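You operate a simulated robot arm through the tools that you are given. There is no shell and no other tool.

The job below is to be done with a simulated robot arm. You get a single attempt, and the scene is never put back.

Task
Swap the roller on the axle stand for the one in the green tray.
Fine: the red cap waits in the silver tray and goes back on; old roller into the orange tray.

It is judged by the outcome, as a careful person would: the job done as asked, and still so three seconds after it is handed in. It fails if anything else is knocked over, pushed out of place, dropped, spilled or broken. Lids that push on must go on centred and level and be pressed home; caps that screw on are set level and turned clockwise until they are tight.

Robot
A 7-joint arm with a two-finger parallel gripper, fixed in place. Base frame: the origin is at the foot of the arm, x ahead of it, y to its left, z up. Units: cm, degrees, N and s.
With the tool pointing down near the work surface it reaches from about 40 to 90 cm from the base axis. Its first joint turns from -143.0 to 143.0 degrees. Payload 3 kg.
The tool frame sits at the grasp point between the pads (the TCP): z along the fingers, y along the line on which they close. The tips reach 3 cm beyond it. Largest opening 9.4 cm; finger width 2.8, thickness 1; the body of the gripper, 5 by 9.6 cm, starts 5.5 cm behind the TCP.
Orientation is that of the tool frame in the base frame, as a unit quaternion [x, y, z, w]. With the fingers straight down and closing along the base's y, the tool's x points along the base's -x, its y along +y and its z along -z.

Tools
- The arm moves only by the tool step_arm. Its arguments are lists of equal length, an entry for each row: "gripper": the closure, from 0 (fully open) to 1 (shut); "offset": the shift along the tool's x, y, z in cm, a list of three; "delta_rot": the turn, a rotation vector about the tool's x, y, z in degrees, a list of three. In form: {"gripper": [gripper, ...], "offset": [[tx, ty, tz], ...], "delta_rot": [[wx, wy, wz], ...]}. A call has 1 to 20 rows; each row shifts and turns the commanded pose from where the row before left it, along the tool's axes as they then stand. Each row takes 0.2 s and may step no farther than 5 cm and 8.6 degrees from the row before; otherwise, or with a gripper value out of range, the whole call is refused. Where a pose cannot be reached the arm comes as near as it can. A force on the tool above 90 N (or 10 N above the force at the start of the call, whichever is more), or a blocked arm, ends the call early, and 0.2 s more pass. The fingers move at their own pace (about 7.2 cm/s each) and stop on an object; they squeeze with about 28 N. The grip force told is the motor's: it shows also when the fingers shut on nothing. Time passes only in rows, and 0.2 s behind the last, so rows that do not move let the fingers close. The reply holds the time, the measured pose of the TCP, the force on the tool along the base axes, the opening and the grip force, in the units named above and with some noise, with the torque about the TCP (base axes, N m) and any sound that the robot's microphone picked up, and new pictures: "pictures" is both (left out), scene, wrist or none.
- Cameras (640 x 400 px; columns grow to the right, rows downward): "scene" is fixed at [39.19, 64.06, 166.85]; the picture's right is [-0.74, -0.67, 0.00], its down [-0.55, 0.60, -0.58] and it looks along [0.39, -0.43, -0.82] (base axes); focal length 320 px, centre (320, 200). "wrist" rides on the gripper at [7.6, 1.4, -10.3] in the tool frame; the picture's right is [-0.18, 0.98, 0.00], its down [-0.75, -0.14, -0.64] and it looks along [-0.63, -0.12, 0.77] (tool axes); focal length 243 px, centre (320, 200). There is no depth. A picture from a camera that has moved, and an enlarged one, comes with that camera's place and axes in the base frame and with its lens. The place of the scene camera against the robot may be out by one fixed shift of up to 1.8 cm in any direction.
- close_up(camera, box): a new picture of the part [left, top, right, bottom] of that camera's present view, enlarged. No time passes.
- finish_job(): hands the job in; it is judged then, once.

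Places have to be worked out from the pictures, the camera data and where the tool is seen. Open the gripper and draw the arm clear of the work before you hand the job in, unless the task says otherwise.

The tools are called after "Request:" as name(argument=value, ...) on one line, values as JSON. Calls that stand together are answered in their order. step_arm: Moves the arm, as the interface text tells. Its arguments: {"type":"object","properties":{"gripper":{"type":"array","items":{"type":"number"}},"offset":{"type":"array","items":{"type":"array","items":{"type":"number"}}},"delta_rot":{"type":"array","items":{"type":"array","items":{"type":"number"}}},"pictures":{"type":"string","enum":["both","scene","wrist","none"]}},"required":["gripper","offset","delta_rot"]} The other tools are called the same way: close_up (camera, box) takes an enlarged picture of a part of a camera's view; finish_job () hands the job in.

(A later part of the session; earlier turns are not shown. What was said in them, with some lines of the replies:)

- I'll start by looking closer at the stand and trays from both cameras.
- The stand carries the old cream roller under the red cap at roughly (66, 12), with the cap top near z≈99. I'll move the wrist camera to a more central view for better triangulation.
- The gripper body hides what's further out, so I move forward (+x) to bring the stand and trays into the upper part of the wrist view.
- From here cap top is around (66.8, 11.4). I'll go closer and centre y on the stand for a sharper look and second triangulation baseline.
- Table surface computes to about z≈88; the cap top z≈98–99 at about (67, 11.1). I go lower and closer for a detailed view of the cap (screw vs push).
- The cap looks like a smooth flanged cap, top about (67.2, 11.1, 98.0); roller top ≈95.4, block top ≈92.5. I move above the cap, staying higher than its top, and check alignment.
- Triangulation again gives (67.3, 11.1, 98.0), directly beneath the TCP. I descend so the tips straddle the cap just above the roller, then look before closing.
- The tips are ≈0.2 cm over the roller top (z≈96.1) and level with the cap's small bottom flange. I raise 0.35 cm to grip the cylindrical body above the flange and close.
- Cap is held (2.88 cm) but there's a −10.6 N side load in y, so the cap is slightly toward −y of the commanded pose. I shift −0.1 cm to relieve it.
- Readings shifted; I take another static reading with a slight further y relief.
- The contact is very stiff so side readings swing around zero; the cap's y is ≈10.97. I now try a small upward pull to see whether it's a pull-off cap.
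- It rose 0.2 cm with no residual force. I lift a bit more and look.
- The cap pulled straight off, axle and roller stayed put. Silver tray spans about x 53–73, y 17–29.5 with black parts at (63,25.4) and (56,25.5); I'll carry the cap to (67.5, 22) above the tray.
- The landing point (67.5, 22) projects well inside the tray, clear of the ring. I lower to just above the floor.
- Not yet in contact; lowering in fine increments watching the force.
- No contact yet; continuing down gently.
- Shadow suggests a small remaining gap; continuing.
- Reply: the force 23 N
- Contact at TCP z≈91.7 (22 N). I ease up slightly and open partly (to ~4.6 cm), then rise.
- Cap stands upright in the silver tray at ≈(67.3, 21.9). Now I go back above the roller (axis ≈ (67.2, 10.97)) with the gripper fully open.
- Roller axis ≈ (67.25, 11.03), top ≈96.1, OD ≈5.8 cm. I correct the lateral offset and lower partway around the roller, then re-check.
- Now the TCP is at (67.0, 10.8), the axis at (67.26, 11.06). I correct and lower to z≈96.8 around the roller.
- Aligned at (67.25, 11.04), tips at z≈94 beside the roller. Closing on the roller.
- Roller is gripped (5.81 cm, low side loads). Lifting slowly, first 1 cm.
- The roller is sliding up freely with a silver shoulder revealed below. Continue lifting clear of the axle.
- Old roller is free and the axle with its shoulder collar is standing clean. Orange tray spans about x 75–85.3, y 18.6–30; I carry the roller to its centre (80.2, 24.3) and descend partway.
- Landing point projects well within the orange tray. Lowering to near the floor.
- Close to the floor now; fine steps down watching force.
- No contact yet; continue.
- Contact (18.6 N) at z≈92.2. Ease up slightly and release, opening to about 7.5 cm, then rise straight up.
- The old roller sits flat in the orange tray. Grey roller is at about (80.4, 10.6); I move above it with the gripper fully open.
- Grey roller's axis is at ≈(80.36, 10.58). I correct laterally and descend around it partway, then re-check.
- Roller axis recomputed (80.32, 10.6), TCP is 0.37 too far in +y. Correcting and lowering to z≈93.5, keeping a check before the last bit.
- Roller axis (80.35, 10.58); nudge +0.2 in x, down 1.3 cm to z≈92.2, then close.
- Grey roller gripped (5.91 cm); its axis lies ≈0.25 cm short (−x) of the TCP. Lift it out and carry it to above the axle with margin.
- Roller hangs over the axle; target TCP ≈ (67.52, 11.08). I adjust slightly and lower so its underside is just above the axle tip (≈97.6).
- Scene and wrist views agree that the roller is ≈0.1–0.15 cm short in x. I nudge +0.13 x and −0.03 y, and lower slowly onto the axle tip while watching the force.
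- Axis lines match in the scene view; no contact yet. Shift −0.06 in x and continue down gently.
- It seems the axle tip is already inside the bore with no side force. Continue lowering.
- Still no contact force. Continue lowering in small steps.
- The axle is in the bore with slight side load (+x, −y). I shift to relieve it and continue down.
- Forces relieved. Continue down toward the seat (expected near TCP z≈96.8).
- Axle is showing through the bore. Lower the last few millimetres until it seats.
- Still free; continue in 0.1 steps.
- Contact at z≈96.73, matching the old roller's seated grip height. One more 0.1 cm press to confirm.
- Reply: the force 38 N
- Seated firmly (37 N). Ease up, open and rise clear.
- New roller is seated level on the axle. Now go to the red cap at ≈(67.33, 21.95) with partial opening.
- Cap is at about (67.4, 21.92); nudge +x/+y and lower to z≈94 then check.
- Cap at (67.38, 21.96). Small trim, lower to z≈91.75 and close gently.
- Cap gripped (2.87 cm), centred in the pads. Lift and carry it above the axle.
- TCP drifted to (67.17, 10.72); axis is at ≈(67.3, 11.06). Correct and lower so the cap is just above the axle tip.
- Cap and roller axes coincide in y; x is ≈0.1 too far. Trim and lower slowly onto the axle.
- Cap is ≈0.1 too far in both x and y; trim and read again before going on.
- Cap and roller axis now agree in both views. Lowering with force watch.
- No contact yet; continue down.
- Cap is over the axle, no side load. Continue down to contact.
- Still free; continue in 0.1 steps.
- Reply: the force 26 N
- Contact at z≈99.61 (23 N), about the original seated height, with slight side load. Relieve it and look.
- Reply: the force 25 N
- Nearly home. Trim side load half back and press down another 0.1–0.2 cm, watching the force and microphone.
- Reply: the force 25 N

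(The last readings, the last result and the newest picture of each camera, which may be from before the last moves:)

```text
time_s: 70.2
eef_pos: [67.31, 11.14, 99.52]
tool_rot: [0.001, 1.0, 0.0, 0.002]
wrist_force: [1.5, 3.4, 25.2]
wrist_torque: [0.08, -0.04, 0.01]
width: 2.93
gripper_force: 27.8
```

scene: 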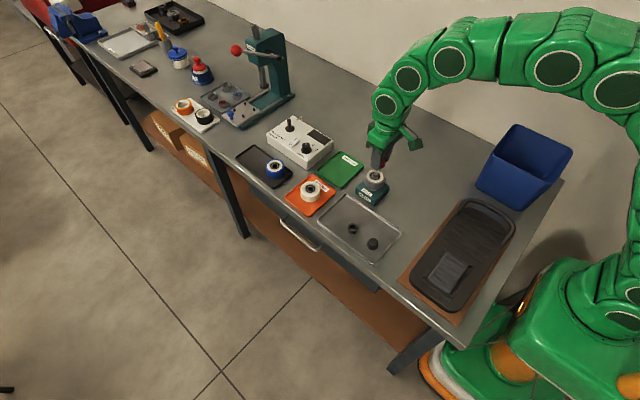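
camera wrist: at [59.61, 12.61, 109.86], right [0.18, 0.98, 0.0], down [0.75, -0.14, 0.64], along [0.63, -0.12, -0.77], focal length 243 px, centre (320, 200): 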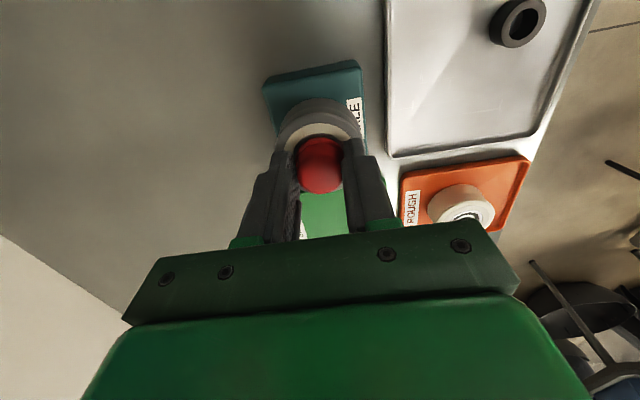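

Force plateaus near 25 N, probably the friction limit of the pads. I'll release, rise, and press the cap home from above with closed fingers.

Request:
step_arm(gripper=[1, 0.4, 0.4, 0.4, 0.4, 0.4, 0.4], offset=[[0, 0, -0.1], [0, 0, 0], [0, 0, 0], [0, 0, -0.5], [0, 0, -2], [0, 0, -2.5], [0, 0, 0]], delta_rot=[[0, 0, 0], [0, 0, 0], [0, 0, 0], [0, 0, 0], [0, 0, 0], [0, 0, 0], [0, 0, 0]])

Request:
close_up(camera="wrist", box=[220, 60, 420, 230])

Request:
close_up(camera="scene", box=[360, 155, 395, 190])

```text
time_s: 71.8
eef_pos: [67.2, 11.12, 104.55]
tool_rot: [0.0, 1.0, 0.0, 0.0]
wrist_force: [0.3, 0.5, 0.3]
wrist_torque: [0.02, 0.0, -0.01]
width: 5.64
gripper_force: 0.0
camera wrist: at [59.61, 12.72, 114.81], right [0.18, 0.98, 0.0], down [0.75, -0.14, 0.64], along [0.63, -0.12, -0.77], focal length 243 px, centre (320, 200)
```

scene: 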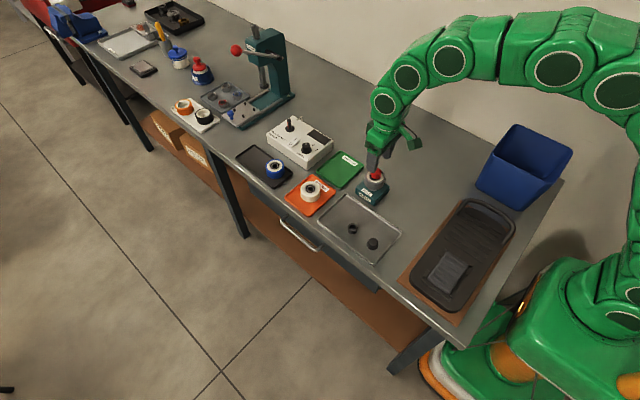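
wrist: 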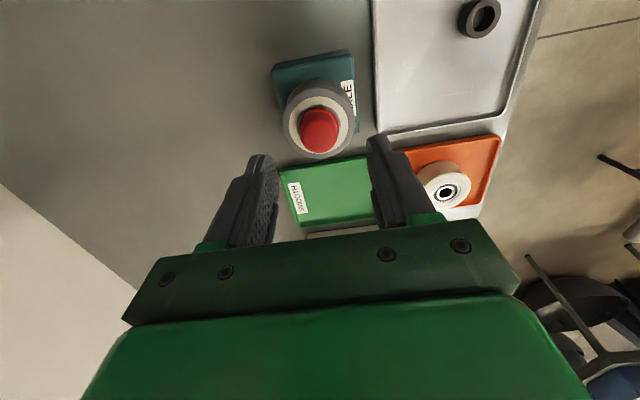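

```text
2.35 times, centred on (320, 145) of wrist
camera zoom: at [59.61, 12.72, 114.81], right [0.18, 0.98, 0.0], down [0.75, -0.14, 0.64], along [0.63, -0.12, -0.77], focal length 571 px, centre (320, 329)
```

zoom: 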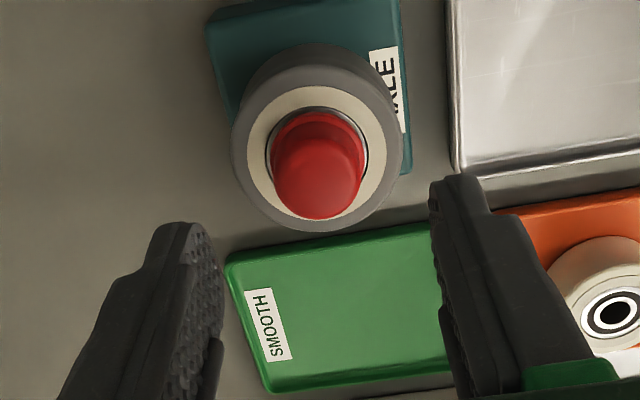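

```text
11.43 times, centred on (378, 172) of scene
camera zoom: at [39.19, 64.06, 166.85], right [-0.74, -0.67, 0.0], down [-0.55, 0.6, -0.58], along [0.39, -0.43, -0.82], focal length 3655 px, centre (-337, 514)
```

zoom: 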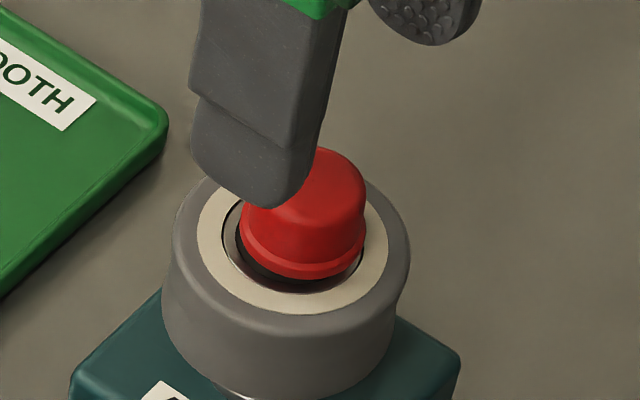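

Cap sits centred and level on the axle. Now close the fingers and press down on the top centre in small steps.

Request:
step_arm(gripper=[1, 1, 1, 1, 1, 1, 1], offset=[[-0.08, -0.05, 0], [0, 0, 0], [0, 0, 0], [0, 0, 1.2], [0, 0, 1.2], [0, 0, 0.5], [0, 0, 0]], delta_rot=[[0, 0, 0], [0, 0, 0], [0, 0, 0], [0, 0, 0], [0, 0, 0], [0, 0, 0], [0, 0, 0]], pictures="wrist")

Request:
close_up(camera="wrist", box=[260, 70, 380, 200])

Request:
close_up(camera="scene", box=[360, 150, 395, 190])

```text
time_s: 73.4
eef_pos: [67.31, 11.12, 101.75]
tool_rot: [0.0, 1.0, 0.0, 0.001]
wrist_force: [-0.2, 0.0, 0.3]
wrist_torque: [0.0, -0.01, 0.0]
width: 0.01
gripper_force: 27.7
camera wrist: at [59.64, 12.65, 111.89], right [0.18, 0.98, 0.0], down [0.75, -0.14, 0.64], along [0.63, -0.12, -0.77], focal length 243 px, centre (320, 200)
```

wrist: 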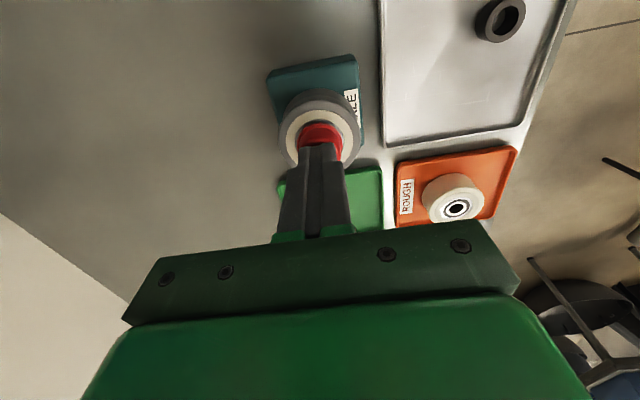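

```text
3.08 times, centred on (320, 135) of wrist
camera zoom: at [59.64, 12.65, 111.89], right [0.18, 0.98, 0.0], down [0.75, -0.14, 0.64], along [0.63, -0.12, -0.77], focal length 746 px, centre (320, 400)
```

zoom: 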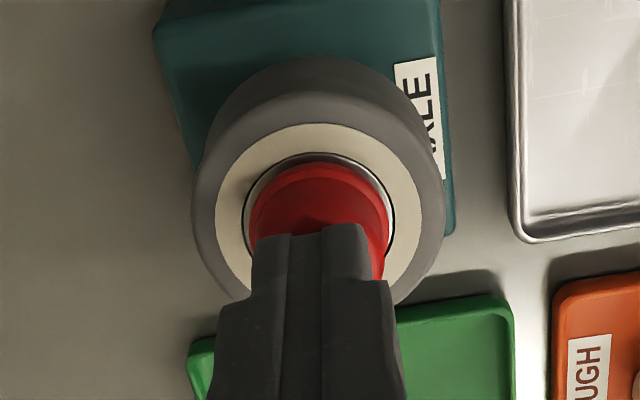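

```text
10.00 times, centred on (378, 170) of scene
camera zoom: at [39.19, 64.06, 166.85], right [-0.74, -0.67, 0.0], down [-0.55, 0.6, -0.58], along [0.39, -0.43, -0.82], focal length 3198 px, centre (-255, 500)
```

zoom: 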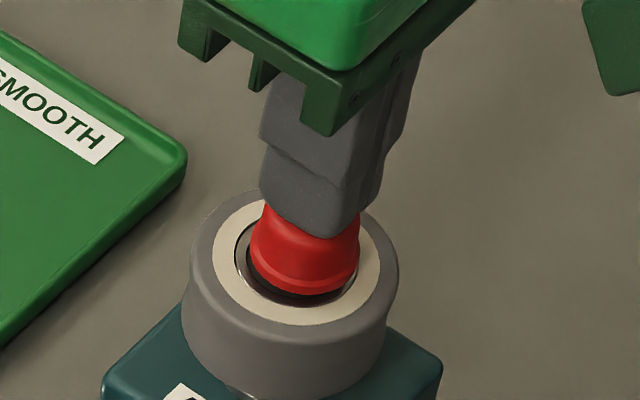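

Fingers closed and centred over the cap. Press down in 0.1 cm steps.

Request:
step_arm(gripper=[1, 1, 1, 1, 1, 1], offset=[[0, -0.04, 0.15], [0, 0, 0.15], [0, 0, 0.1], [0, 0, 0.1], [0, 0, 0.1], [0, 0, 0]], delta_rot=[[0, 0, 0], [0, 0, 0], [0, 0, 0], [0, 0, 0], [0, 0, 0], [0, 0, 0]], pictures="none")

```text
time_s: 74.5
eef_pos: [67.37, 11.01, 101.56]
tool_rot: [0.0, 1.0, 0.0, 0.003]
wrist_force: [-13.2, 0.2, 27.4]
wrist_torque: [-0.05, 0.53, 0.01]
width: 0.0
gripper_force: 28.0
stopped in row 5: the force on the tool passed its limit at 95 N (the readings are from after the stop); the commanded pose is now the measured one
```

The press reached 95 N without the cap moving further – it seems to be home. Back off and inspect.

Request:
step_arm(gripper=[1, 1, 1, 1], offset=[[0, 0, -0.5], [0, 0, -2], [0, 0, -3], [0, 0, 0]], delta_rot=[[0, 0, 0], [0, 0, 0], [0, 0, 0], [0, 0, 0]], pictures="wrist")

Request:
close_up(camera="wrist", box=[260, 50, 380, 200])

Request:
close_up(camera="scene", box=[350, 155, 400, 205])

```text
time_s: 75.5
eef_pos: [67.29, 11.12, 106.85]
tool_rot: [0.0, 1.0, 0.001, 0.003]
wrist_force: [0.0, 0.2, 0.9]
wrist_torque: [0.02, 0.0, -0.03]
width: 0.01
gripper_force: 28.3
camera wrist: at [59.61, 12.64, 117.09], right [0.18, 0.98, 0.0], down [0.75, -0.14, 0.65], along [0.64, -0.12, -0.76], focal length 243 px, centre (320, 200)
```

wrist: 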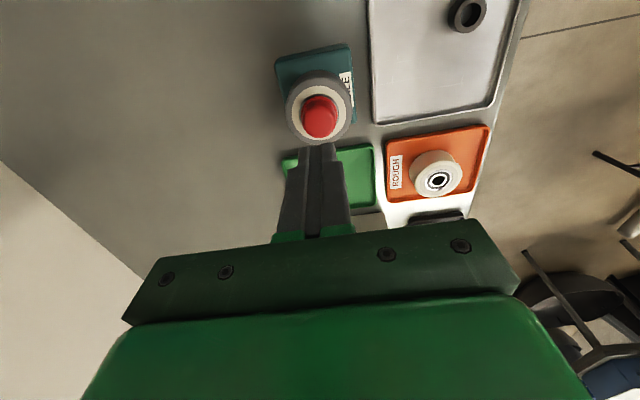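

```text
2.67 times, centred on (320, 125) of wrist
camera zoom: at [59.61, 12.64, 117.09], right [0.18, 0.98, 0.0], down [0.75, -0.14, 0.65], along [0.64, -0.12, -0.76], focal length 647 px, centre (320, 400)
```

zoom: 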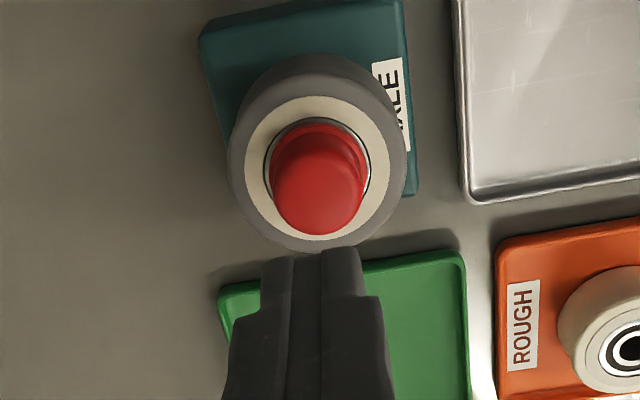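

```text
8.00 times, centred on (375, 180) of scene
camera zoom: at [39.19, 64.06, 166.85], right [-0.74, -0.67, 0.0], down [-0.55, 0.6, -0.58], along [0.39, -0.43, -0.82], focal length 2559 px, centre (-120, 360)
```

zoom: 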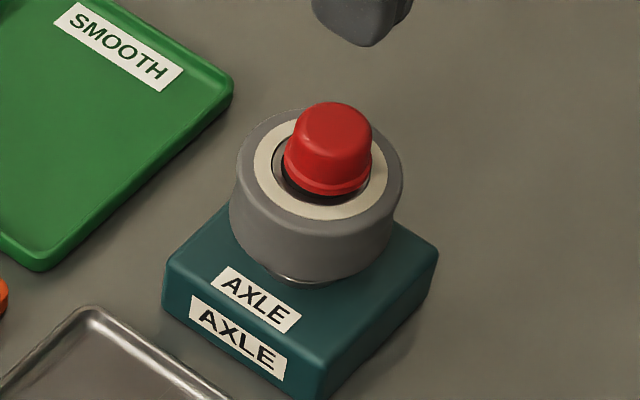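

The cap's position relative to the stand matches the original picture within a pixel. One more tight close-up to confirm there is no gap or tilt.

Request:
close_up(camera="scene", box=[364, 162, 388, 186])

Request:
close_up(camera="scene", box=[260, 140, 420, 270])

Request:
close_up(camera="wrist", box=[280, 60, 360, 150])

```text
16.00 times, centred on (376, 174) of scene
camera zoom: at [39.19, 64.06, 166.85], right [-0.74, -0.67, 0.0], down [-0.55, 0.6, -0.58], along [0.39, -0.43, -0.82], focal length 5117 px, centre (-576, 616)
```

zoom: 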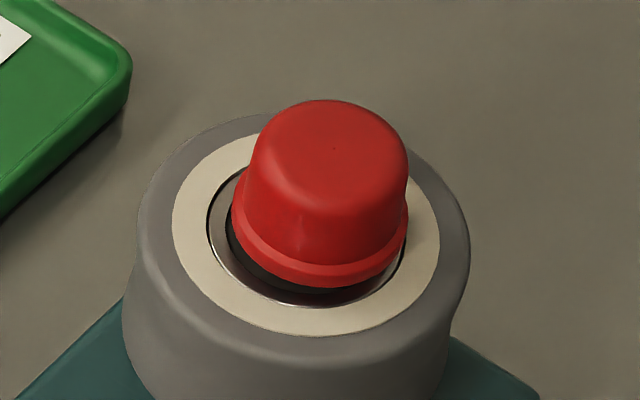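

```text
3.08 times, centred on (340, 205) of scene
camera zoom: at [39.19, 64.06, 166.85], right [-0.74, -0.67, 0.0], down [-0.55, 0.6, -0.58], along [0.39, -0.43, -0.82], focal length 984 px, centre (258, 185)
```

zoom: 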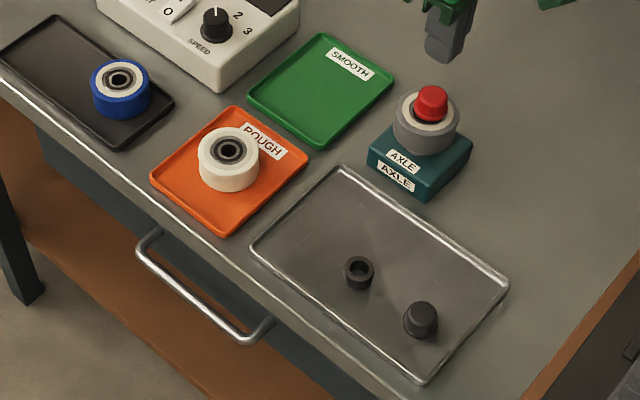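

```text
4.44 times, centred on (320, 105) of wrist
camera zoom: at [59.61, 12.64, 117.09], right [0.18, 0.98, 0.0], down [0.75, -0.14, 0.65], along [0.64, -0.12, -0.76], focal length 1078 px, centre (320, 622)
```

zoom: 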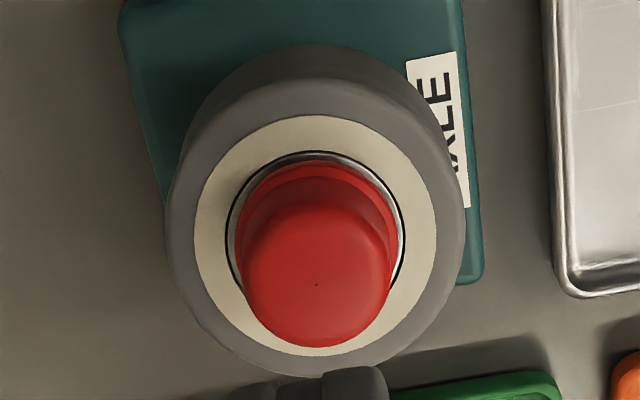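

Cap is centred, level and at its original height; the old roller is in the orange tray and nothing else has moved. I now open the gripper and draw the arm up and back clear of the work.

Request:
step_arm(gripper=[1, 0.5, 0, 0, 0, 0, 0, 0], offset=[[0, 0, -4], [0, 0, -4], [0, 0, -4], [4, 0, 0], [4.5, 0, 0], [4.5, 0, 0], [4.5, 0, 0], [0, 0, 0]], delta_rot=[[0, 0, 0], [0, 0, 0], [0, 0, 0], [0, 0, 0], [0, 0, 0], [0, 0, 0], [0, 0, 0], [0, 0, 0]])

Request:
close_up(camera="scene", box=[260, 140, 420, 270])

Request:
close_up(camera="scene", box=[350, 155, 400, 205])

```text
time_s: 77.3
eef_pos: [50.16, 11.1, 118.51]
tool_rot: [0.0, 1.0, 0.001, 0.002]
wrist_force: [-0.4, 0.2, 0.5]
wrist_torque: [-0.01, 0.0, 0.0]
width: 9.42
gripper_force: 0.0
camera wrist: at [42.42, 12.59, 128.91], right [0.18, 0.98, 0.0], down [0.75, -0.14, 0.65], along [0.63, -0.12, -0.76], focal length 243 px, centre (320, 200)
```

scene: 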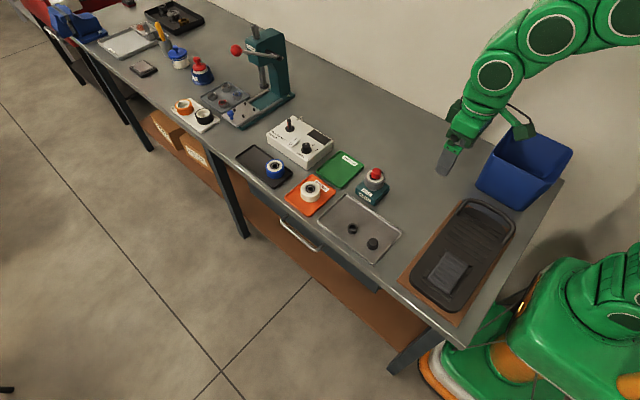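
wrist: 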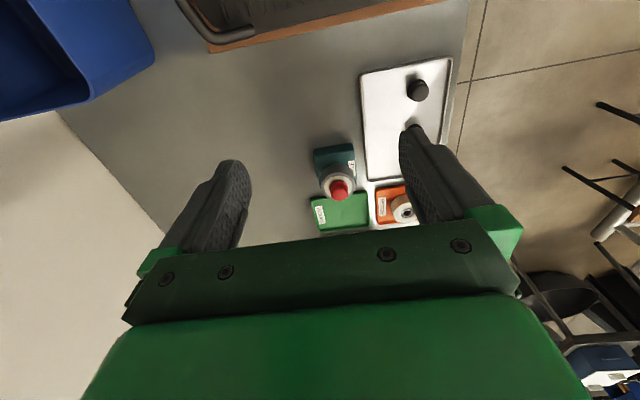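

```text
3.08 times, centred on (340, 205) of scene
camera zoom: at [39.19, 64.06, 166.85], right [-0.74, -0.67, 0.0], down [-0.55, 0.6, -0.58], along [0.39, -0.43, -0.82], focal length 984 px, centre (258, 185)
```

zoom: 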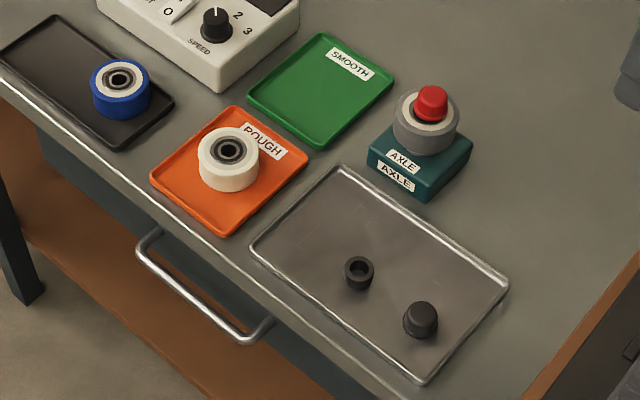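

```text
8.00 times, centred on (375, 180) of scene
camera zoom: at [39.19, 64.06, 166.85], right [-0.74, -0.67, 0.0], down [-0.55, 0.6, -0.58], along [0.39, -0.43, -0.82], focal length 2559 px, centre (-120, 360)
```

zoom: 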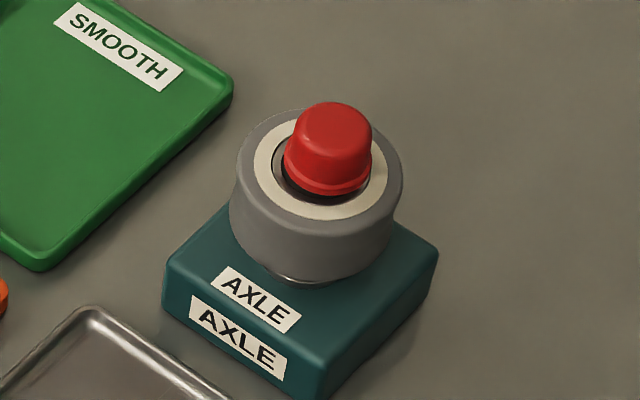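

Everything is in place: grey roller under the red cap on the stand, old roller in the orange tray, the other items untouched, and the arm clear. Handing in.

Request:
finish_job()

```text
The job is handed in.
```

The roller swap is done and handed in. The grey roller from the green tray is now on the axle stand, and the old cream roller lies flat in the orange tray.

- **Red cap:** It pulled straight off, so I treated it as a push-on cap. It waited in the silver tray during the swap and is back on the axle. It sits centred and level, at the same height as in the first pictures.
- **Press force:** Pressing the cap home tripped the arm's force limit at 95 N, and the cap did not move any further. I heard no click or other sound from it.
- **Everything else:** In the final pictures the stand and the neighbouring trays and parts look unmoved. The gripper is open and the arm is drawn back clear of the work.
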